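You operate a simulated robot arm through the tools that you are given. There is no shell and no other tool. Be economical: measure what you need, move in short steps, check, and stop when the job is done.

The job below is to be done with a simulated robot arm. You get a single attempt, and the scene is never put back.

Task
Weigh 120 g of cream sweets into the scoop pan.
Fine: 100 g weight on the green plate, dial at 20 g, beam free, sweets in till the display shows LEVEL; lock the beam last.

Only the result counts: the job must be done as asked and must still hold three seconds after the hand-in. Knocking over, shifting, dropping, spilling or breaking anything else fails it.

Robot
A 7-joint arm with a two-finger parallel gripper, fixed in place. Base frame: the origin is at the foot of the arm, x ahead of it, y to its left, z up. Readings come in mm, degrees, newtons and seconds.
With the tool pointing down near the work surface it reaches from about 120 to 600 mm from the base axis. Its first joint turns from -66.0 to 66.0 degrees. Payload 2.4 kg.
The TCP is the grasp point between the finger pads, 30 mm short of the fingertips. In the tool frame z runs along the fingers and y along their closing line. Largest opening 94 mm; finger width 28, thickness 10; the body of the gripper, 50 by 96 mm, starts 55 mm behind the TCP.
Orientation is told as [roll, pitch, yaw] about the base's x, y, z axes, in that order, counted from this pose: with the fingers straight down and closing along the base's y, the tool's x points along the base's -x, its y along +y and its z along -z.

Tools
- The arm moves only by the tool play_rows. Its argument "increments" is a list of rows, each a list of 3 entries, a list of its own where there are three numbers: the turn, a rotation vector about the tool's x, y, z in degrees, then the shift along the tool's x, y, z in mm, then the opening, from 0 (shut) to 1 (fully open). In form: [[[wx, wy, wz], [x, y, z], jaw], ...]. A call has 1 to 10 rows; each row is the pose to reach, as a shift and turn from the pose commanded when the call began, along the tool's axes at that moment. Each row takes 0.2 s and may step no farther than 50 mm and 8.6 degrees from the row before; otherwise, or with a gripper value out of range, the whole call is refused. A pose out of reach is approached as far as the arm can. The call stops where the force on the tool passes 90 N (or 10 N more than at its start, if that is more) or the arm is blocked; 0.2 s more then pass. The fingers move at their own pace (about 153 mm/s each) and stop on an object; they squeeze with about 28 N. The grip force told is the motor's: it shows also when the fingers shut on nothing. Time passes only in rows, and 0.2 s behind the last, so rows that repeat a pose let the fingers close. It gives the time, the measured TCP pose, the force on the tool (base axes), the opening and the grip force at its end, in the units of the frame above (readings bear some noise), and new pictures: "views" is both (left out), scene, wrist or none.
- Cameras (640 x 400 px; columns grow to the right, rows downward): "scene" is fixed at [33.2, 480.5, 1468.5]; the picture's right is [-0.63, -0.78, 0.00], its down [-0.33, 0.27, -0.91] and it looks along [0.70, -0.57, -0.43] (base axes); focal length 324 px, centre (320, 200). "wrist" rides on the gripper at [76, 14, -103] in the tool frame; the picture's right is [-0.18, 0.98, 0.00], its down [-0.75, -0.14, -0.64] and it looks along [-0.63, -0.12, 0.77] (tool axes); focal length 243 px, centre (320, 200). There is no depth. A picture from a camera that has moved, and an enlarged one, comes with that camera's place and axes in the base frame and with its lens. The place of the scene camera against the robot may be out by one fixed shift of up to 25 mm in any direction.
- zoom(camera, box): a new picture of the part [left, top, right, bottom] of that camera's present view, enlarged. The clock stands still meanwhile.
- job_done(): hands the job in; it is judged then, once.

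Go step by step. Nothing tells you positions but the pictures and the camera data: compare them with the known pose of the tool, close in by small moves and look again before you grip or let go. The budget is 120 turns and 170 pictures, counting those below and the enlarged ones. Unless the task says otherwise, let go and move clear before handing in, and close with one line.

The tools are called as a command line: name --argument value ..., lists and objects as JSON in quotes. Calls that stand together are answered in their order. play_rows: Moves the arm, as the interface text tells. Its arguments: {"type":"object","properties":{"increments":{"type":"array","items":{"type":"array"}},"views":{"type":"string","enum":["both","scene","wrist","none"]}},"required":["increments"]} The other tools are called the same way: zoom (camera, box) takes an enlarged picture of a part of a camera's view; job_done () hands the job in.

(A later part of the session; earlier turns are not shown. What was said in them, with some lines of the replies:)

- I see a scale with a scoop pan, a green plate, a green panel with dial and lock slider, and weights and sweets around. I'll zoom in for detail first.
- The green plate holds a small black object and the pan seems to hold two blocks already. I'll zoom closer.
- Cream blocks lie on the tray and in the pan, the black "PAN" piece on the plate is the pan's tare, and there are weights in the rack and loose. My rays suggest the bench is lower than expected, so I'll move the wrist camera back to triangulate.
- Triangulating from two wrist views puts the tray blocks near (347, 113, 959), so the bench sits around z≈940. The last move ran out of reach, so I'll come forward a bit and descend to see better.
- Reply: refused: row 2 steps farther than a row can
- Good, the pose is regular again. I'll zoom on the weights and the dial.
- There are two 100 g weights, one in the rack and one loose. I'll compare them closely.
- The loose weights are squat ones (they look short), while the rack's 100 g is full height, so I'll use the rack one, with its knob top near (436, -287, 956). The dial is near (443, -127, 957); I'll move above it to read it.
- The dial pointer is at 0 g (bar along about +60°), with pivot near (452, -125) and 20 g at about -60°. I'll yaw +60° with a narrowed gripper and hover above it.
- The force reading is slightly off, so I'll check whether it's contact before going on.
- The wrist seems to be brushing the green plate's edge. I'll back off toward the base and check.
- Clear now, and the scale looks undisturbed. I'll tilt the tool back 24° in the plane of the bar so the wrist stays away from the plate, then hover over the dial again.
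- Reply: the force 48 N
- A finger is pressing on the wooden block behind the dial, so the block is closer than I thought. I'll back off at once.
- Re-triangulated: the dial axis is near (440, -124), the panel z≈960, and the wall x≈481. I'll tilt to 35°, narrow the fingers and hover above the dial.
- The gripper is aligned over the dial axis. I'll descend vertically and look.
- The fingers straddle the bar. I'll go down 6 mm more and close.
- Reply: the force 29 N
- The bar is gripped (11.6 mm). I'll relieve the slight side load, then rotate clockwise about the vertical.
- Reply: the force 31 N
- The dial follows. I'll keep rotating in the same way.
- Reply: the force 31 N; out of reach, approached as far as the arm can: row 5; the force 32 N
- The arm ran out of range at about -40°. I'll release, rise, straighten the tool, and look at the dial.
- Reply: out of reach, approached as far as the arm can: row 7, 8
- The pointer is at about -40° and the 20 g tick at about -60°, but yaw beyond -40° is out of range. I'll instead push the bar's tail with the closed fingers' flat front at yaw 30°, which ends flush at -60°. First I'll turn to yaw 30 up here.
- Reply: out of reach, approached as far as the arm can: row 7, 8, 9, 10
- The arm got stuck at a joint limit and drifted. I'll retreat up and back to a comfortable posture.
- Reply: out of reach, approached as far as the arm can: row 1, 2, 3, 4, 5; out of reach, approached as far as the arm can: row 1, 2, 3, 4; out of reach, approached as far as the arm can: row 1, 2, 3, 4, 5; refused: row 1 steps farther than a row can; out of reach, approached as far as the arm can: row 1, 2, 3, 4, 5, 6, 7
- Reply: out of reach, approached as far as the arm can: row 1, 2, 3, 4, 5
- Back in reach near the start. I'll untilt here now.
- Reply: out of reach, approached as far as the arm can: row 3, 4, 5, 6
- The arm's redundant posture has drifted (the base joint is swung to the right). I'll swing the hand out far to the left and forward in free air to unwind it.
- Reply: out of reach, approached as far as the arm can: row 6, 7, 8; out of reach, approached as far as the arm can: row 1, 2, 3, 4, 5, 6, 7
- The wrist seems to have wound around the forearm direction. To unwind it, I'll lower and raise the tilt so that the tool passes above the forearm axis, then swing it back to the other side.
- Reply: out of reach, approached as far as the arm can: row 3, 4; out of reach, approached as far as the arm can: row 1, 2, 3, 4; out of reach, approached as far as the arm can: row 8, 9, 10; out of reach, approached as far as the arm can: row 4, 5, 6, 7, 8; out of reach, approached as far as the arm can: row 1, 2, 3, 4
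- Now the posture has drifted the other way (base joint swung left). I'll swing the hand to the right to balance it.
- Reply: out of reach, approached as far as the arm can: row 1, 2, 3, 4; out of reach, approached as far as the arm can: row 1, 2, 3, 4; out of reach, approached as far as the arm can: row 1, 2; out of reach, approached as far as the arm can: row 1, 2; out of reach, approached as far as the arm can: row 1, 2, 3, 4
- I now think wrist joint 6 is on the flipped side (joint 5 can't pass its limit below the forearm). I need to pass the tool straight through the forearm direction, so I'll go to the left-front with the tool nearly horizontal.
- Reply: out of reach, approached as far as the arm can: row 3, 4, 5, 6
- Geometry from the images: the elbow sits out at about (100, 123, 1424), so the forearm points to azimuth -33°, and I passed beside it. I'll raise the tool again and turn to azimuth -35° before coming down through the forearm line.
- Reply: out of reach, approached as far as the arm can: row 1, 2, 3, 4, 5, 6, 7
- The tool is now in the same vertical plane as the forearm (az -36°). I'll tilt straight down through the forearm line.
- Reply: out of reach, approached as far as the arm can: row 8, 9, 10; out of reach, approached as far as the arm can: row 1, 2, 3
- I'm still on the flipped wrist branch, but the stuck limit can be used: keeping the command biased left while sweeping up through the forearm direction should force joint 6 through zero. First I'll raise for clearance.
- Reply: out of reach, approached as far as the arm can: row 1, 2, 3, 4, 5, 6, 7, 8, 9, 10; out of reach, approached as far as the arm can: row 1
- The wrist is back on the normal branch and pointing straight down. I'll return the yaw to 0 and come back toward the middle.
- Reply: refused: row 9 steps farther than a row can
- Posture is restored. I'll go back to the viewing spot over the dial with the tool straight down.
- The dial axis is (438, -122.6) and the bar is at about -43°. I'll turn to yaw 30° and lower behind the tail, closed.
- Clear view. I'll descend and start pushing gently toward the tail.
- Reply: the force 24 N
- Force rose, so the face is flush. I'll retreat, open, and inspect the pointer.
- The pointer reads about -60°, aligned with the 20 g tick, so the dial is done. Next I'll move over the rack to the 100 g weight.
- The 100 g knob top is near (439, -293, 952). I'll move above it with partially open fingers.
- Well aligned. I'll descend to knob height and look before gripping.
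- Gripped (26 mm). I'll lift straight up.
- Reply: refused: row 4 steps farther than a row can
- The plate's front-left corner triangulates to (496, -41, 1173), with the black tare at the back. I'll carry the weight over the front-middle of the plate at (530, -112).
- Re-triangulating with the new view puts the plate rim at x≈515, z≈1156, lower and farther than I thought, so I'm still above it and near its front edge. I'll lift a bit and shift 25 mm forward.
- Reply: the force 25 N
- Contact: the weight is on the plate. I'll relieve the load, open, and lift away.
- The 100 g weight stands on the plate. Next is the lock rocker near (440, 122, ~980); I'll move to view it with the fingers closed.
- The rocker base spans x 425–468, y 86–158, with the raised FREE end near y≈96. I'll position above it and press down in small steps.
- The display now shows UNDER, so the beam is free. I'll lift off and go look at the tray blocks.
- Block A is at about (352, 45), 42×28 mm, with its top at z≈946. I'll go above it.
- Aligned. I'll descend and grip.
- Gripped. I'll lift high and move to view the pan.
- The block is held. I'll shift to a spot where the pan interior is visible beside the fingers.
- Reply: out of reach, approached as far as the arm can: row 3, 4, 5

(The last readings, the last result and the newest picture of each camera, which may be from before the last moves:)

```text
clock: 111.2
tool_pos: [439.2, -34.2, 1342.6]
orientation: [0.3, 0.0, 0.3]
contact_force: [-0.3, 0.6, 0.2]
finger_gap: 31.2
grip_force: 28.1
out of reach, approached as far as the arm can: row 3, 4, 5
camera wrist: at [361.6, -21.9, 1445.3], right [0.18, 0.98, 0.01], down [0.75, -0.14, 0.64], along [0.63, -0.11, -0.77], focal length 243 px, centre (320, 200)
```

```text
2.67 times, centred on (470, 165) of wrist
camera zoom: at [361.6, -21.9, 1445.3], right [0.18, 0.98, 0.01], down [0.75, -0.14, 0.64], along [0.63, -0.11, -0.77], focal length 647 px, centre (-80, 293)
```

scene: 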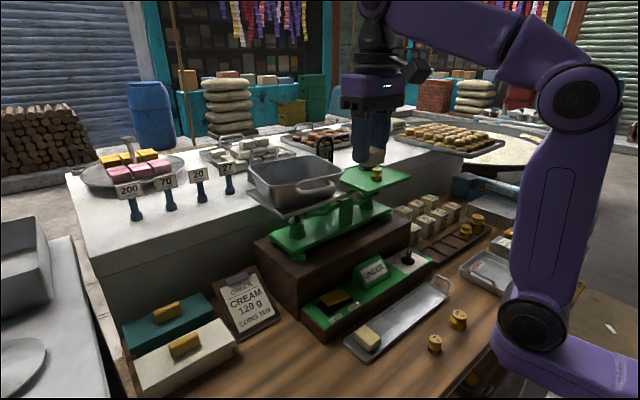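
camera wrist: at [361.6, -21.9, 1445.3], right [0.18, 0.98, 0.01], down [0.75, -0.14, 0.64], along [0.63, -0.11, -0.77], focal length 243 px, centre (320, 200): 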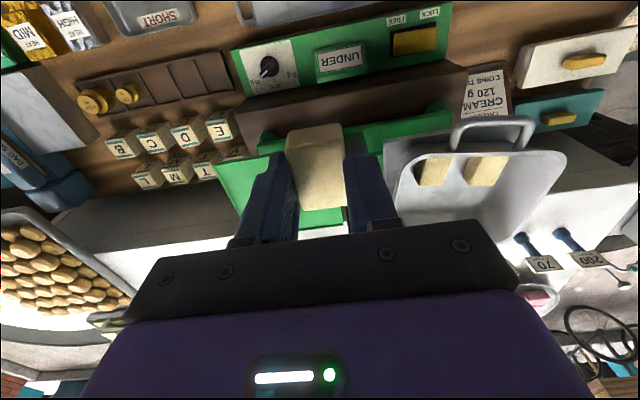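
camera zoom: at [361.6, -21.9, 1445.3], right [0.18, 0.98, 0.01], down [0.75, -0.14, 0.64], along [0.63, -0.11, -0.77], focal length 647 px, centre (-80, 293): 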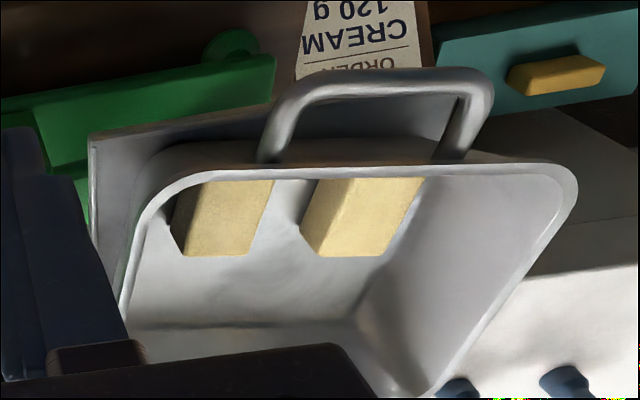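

The pan interior shows two blocks in its front half. I'll zoom in on them to choose a spot.

zoom --camera "wrist" --box '[400, 140, 520, 210]'

```text
5.33 times, centred on (460, 175) of wrist
camera zoom: at [361.6, -21.9, 1445.3], right [0.18, 0.98, 0.01], down [0.75, -0.14, 0.64], along [0.63, -0.11, -0.77], focal length 1294 px, centre (-427, 333)
```

zoom: 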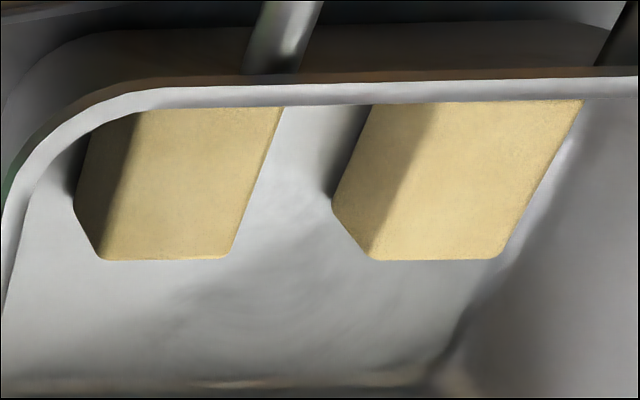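

Block 1's top is at z≈1199, centred at (546, 89) with yaw about -10°. Reaching behind the blocks is at the limit, so I'll stack the new block squarely on block 1. First a small move down to resynchronise the pose.

play_rows --increments '[[[0, 0, 0], [0, 0, 30], 0], [[0, 0, 0], [0, 20, 60], 0], [[0, 0, 0], [0, 40, 60], 0], [[0, 0, 0], [0, 40, 60], 0]]' --views "none"

```text
clock: 112.2
tool_pos: [438.0, 6.5, 1284.9]
orientation: [0.4, 0.0, 0.3]
contact_force: [0.0, 0.4, 0.1]
finger_gap: 30.7
grip_force: 27.6
```

play_rows --increments '[[[0, 0, 0], [0, 20, -25], 0], [[0, 0, 3], [-30, 40, -25], 0], [[0, 0, 6], [-60, 60, -25], 0], [[0, 0, 9], [-90, 75, -25], 0], [[0, 0, 10], [-108, 85, -25], 0], [[0, 0, 10], [-108, 85, -25], 0]]' --views "both"

zoom --camera "wrist" --box '[200, 60, 440, 240]'

```text
clock: 113.6
tool_pos: [517.6, 77.0, 1305.9]
orientation: [0.2, 0.1, -9.7]
contact_force: [0.4, 0.9, -0.3]
finger_gap: 31.0
grip_force: 27.7
out of reach, approached as far as the arm can: row 4, 5, 6
camera wrist: at [444.4, 103.1, 1409.1], right [0.35, 0.94, 0.01], down [0.72, -0.27, 0.64], along [0.6, -0.22, -0.77], focal length 243 px, centre (320, 200)
```

scene: 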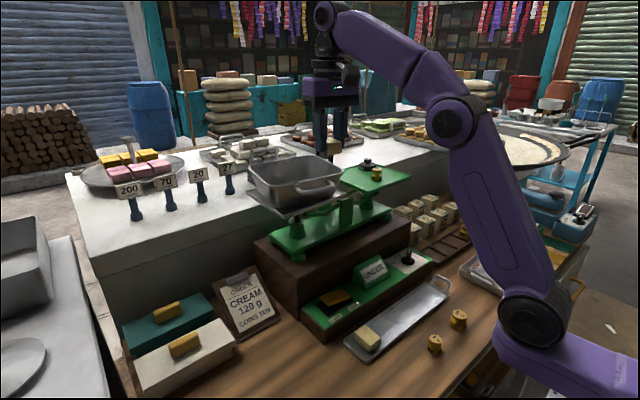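
wrist: 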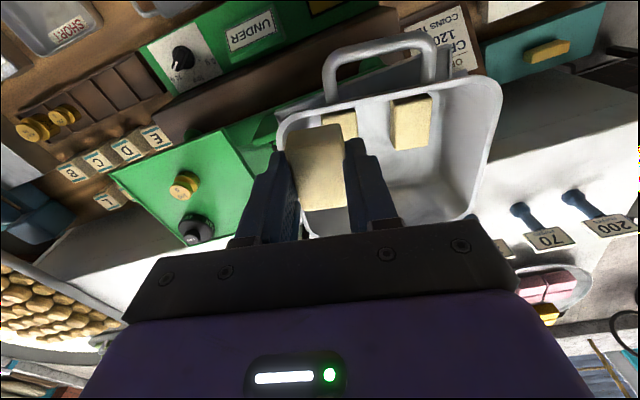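

```text
2.22 times, centred on (320, 150) of wrist
camera zoom: at [444.4, 103.1, 1409.1], right [0.35, 0.94, 0.01], down [0.72, -0.27, 0.64], along [0.6, -0.22, -0.77], focal length 539 px, centre (320, 311)
```

zoom: 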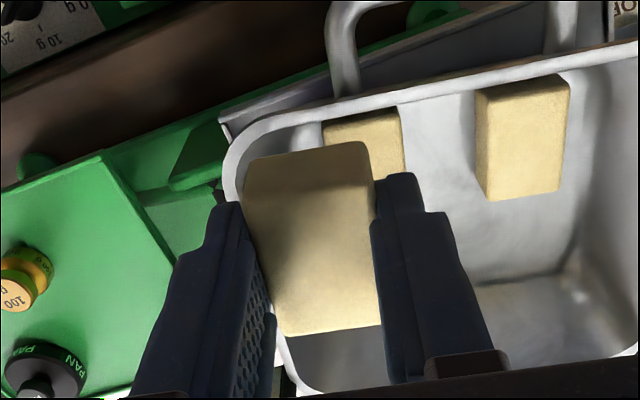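

I need to lower to reach further; I'll advance at a lower height and then check.

play_rows --increments '[[[0, 0, 0], [0, 0, 12], 0], [[0, 0, 0], [-10, 6, 22], 0], [[0, 0, 0], [-18, 9, 25], 0], [[0, 0, 0], [-25, 18, 26], 0], [[0, 0, 0], [-25, 18, 26], 0]]' --views "wrist"

zoom --camera "scene" --box '[230, 100, 390, 230]'

```text
clock: 114.8
tool_pos: [542.7, 91.9, 1281.4]
orientation: [0.2, 0.1, -9.6]
contact_force: [-0.7, -0.4, -0.9]
finger_gap: 31.1
grip_force: 28.6
camera wrist: at [469.9, 116.6, 1383.7], right [0.35, 0.94, 0.01], down [0.72, -0.27, 0.64], along [0.6, -0.22, -0.77], focal length 243 px, centre (320, 200)
```

wrist: 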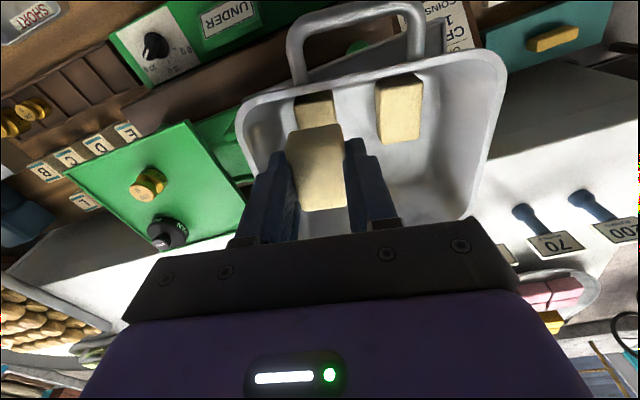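

```text
3.08 times, centred on (310, 165) of scene
camera zoom: at [33.2, 480.5, 1468.5], right [-0.63, -0.78, 0.0], down [-0.33, 0.27, -0.91], along [0.7, -0.57, -0.43], focal length 998 px, centre (351, 308)
```

zoom: 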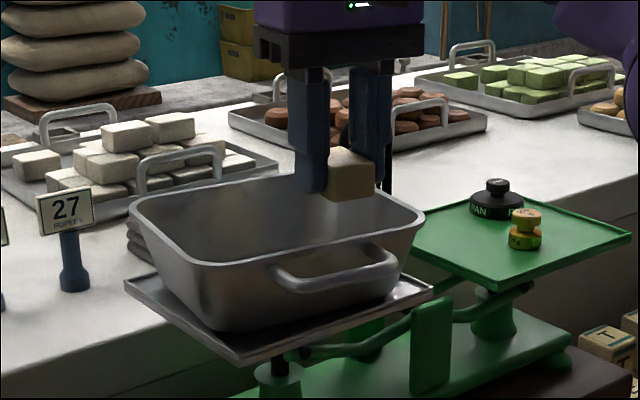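

Block sits over block 1. I'll lower it to just above.

play_rows --increments '[[[0, 0, 0], [-2, 0, 15], 0], [[0, 0, 0], [-3, 0, 30], 0], [[0, 0, 0], [-3, 0, 40], 0], [[0, 0, 0], [-3, 0, 40], 0]]' --views "wrist"

zoom --camera "wrist" --box '[220, 60, 440, 240]'

```text
clock: 115.8
tool_pos: [544.8, 91.1, 1240.9]
orientation: [0.3, 0.1, -9.7]
contact_force: [-0.1, 0.0, -0.4]
finger_gap: 30.8
grip_force: 28.7
camera wrist: at [471.9, 115.9, 1343.6], right [0.35, 0.94, 0.01], down [0.72, -0.27, 0.64], along [0.6, -0.22, -0.77], focal length 243 px, centre (320, 200)
```

wrist: 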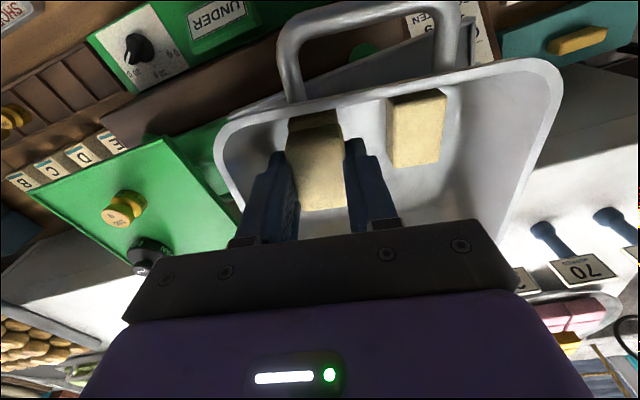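

```text
2.22 times, centred on (330, 150) of wrist
camera zoom: at [471.9, 115.9, 1343.6], right [0.35, 0.94, 0.01], down [0.72, -0.27, 0.64], along [0.6, -0.22, -0.77], focal length 539 px, centre (298, 311)
```

zoom: 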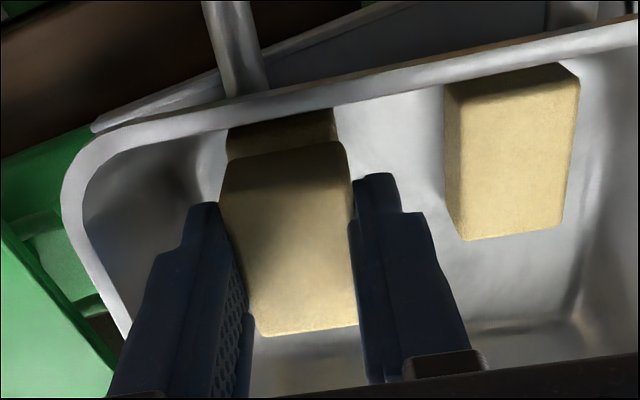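

Aligned over block 1. I'll lower 4 mm more, release and rise.

play_rows --increments '[[[0, 0, 0], [0, 0, 4], 0], [[0, 0, 0], [0, 0, 4], 0], [[0, 0, 0], [0, 0, 4], 0.43], [[0, 0, 0], [0, 0, 4], 0.43], [[0, 0, 0], [0, 0, -15], 0.43], [[0, 0, 0], [0, 0, -50], 0.43]]' --views "wrist"

zoom --camera "scene" --box '[230, 140, 410, 300]'

```text
clock: 117.2
tool_pos: [537.9, 89.9, 1291.7]
orientation: [0.4, 0.1, -9.8]
contact_force: [0.2, -0.3, -0.5]
finger_gap: 40.3
grip_force: 0.0
out of reach, approached as far as the arm can: row 6
camera wrist: at [465.3, 115.7, 1393.2], right [0.35, 0.94, 0.01], down [0.72, -0.27, 0.64], along [0.6, -0.22, -0.77], focal length 243 px, centre (320, 200)
```

wrist: 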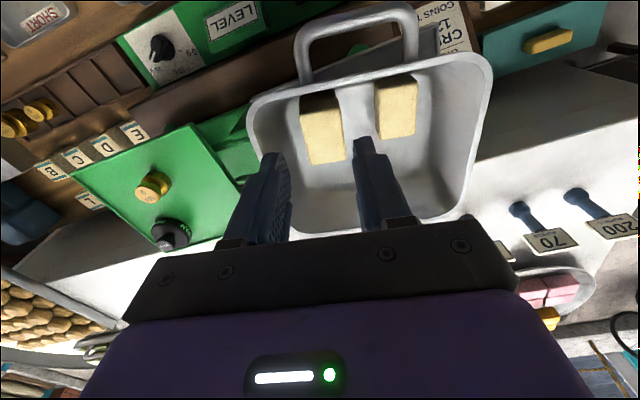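

```text
2.50 times, centred on (320, 220) of scene
camera zoom: at [33.2, 480.5, 1468.5], right [-0.63, -0.78, 0.0], down [-0.33, 0.27, -0.91], along [0.7, -0.57, -0.43], focal length 811 px, centre (320, 150)
```

zoom: 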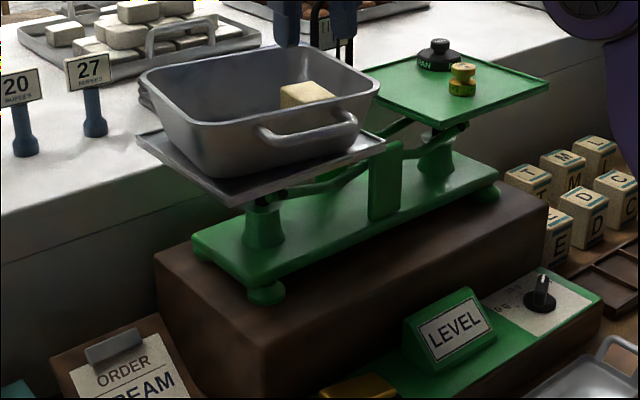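

The display shows LEVEL. I'll retreat from the pan and come over the LOCK end of the rocker with closed fingers.

play_rows --increments '[[[0, 0, 0], [40, 0, -5], 0.43], [[0, 0, -5], [85, 0, -15], 0.3], [[0, 0, -10], [130, 10, -15], 0], [[0, 0, -10], [136, 30, 20], 0], [[0, 0, -10], [136, 50, 60], 0], [[0, 0, -10], [136, 70, 100], 0], [[0, 0, -10], [136, 80, 140], 0], [[0, 0, -10], [136, 80, 185], 0], [[0, 0, -10], [136, 80, 215], 0], [[0, 0, -10], [136, 80, 215], 0]]' --views "wrist"

zoom --camera "scene" --box '[290, 230, 430, 340]'

```text
clock: 119.4
tool_pos: [417.5, 193.2, 1075.5]
orientation: [0.3, 0.1, 0.3]
contact_force: [-0.6, 0.1, 0.5]
finger_gap: 0.0
grip_force: 28.3
camera wrist: at [340.3, 205.2, 1177.5], right [0.18, 0.98, 0.01], down [0.76, -0.14, 0.64], along [0.63, -0.11, -0.77], focal length 243 px, centre (320, 200)
```

wrist: 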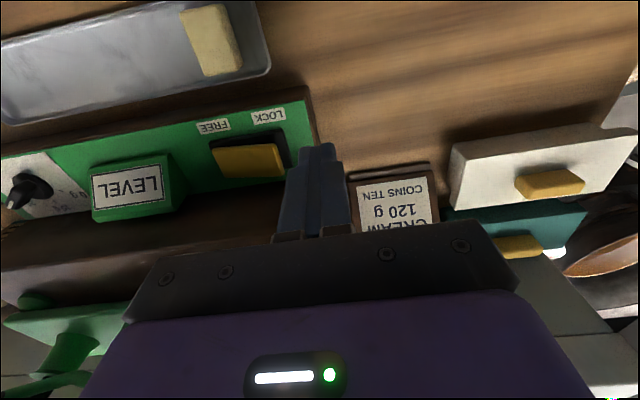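

```text
3.64 times, centred on (360, 285) of scene
camera zoom: at [33.2, 480.5, 1468.5], right [-0.63, -0.78, 0.0], down [-0.33, 0.27, -0.91], along [0.7, -0.57, -0.43], focal length 1180 px, centre (174, -109)
```

zoom: 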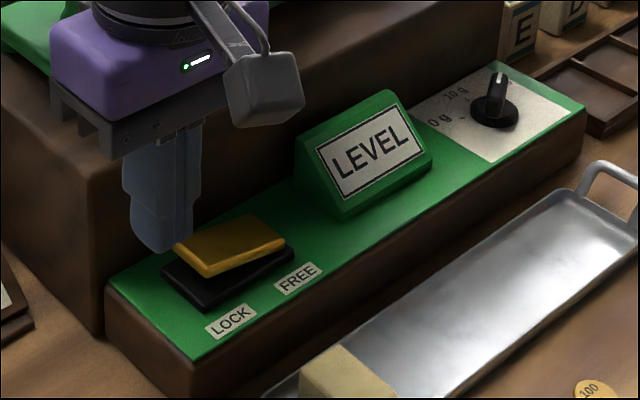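

Still LEVEL. I'll move over the raised LOCK end at (446, 147) and press.

play_rows --increments '[[[0, 0, 0], [-14, -23, 10], 0], [[0, 0, 0], [-28.5, -46, 30], 0], [[0, 0, 0], [-28.5, -46, 53], 0], [[0, 0, 0], [-28.5, -46, 53], 0]]' --views "none"

play_rows --increments '[[[0, 0, 0], [0, 0, 5], 0], [[0, 0, 0], [0, 0, 9], 0], [[0, 0, 0], [0, 0, 9], 0]]' --views "none"

zoom --camera "scene" --box '[290, 230, 430, 340]'

```text
clock: 120.4
tool_pos: [446.3, 148.5, 1022.7]
orientation: [0.3, 0.0, 0.3]
contact_force: [0.1, 0.4, 0.5]
finger_gap: 0.3
grip_force: 28.6
```

```text
clock: 121.2
tool_pos: [446.7, 149.0, 1012.9]
orientation: [0.3, 0.1, 0.3]
contact_force: [0.5, 0.1, -0.8]
finger_gap: 0.1
grip_force: 27.6
```

```text
3.64 times, centred on (360, 285) of scene
camera zoom: at [33.2, 480.5, 1468.5], right [-0.63, -0.78, 0.0], down [-0.33, 0.27, -0.91], along [0.7, -0.57, -0.43], focal length 1180 px, centre (174, -109)
```

zoom: 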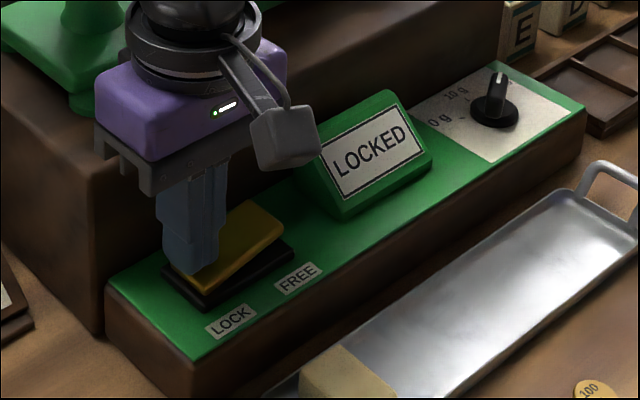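

LOCKED is shown. I'll lift clear and check the whole scene.

play_rows --increments '[[[0, 0, 0], [0, 0, -40], 0], [[0, 0, 0], [20, 0, -80], 0], [[0, 0, 0], [50, 0, -120], 0], [[0, 0, 0], [70, -20, -160], 0], [[0, 0, 0], [70, -40, -200], 0], [[0, 0, 0], [70, -60, -240], 0], [[0, 0, 0], [70, -60, -240], 0]]' --views "both"

zoom --camera "scene" --box '[220, 130, 430, 310]'

```text
clock: 122.8
tool_pos: [376.5, 85.3, 1253.8]
orientation: [0.3, 0.1, 0.4]
contact_force: [-0.3, -0.2, -0.6]
finger_gap: 0.0
grip_force: 28.1
camera wrist: at [299.9, 98.1, 1356.2], right [0.18, 0.98, 0.01], down [0.76, -0.14, 0.64], along [0.63, -0.11, -0.77], focal length 243 px, centre (320, 200)
```

scene: 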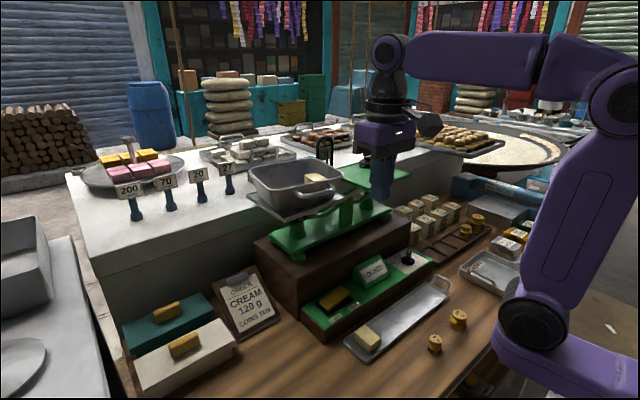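
wrist: 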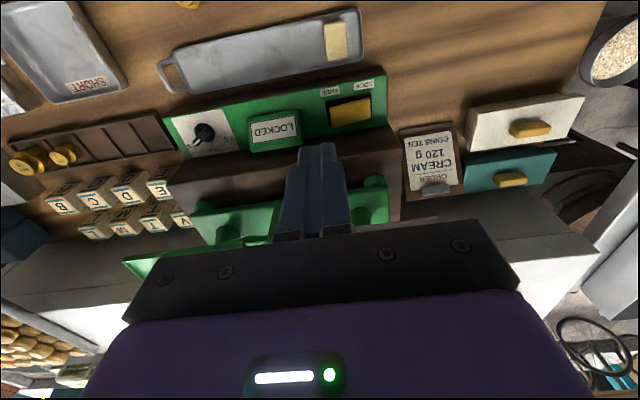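

```text
2.22 times, centred on (325, 220) of scene
camera zoom: at [33.2, 480.5, 1468.5], right [-0.63, -0.78, 0.0], down [-0.33, 0.27, -0.91], along [0.7, -0.57, -0.43], focal length 721 px, centre (309, 156)
```

zoom: 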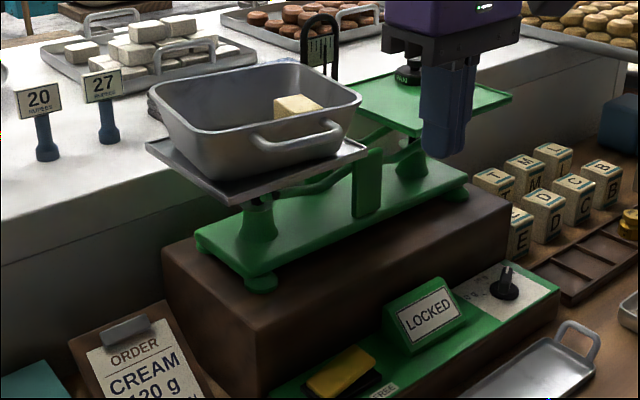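

The 100 g weight is on the plate, the dial is at 20 g, the sweets balanced to LEVEL, the beam is locked, and the arm is clear. I'm handing in.

job_done

```text
The job is handed in.
```

I've handed the job in: with the rack's 100 g weight on the green plate and the dial at 20 g, the display showed LEVEL, and I locked the beam last. The pan already held two cream sweets, and adding one more balanced it. That third sweet is stacked on one of the first two. While setting the dial, the gripper briefly pressed against the wooden block under the scale, and the scale looked undisturbed afterwards.
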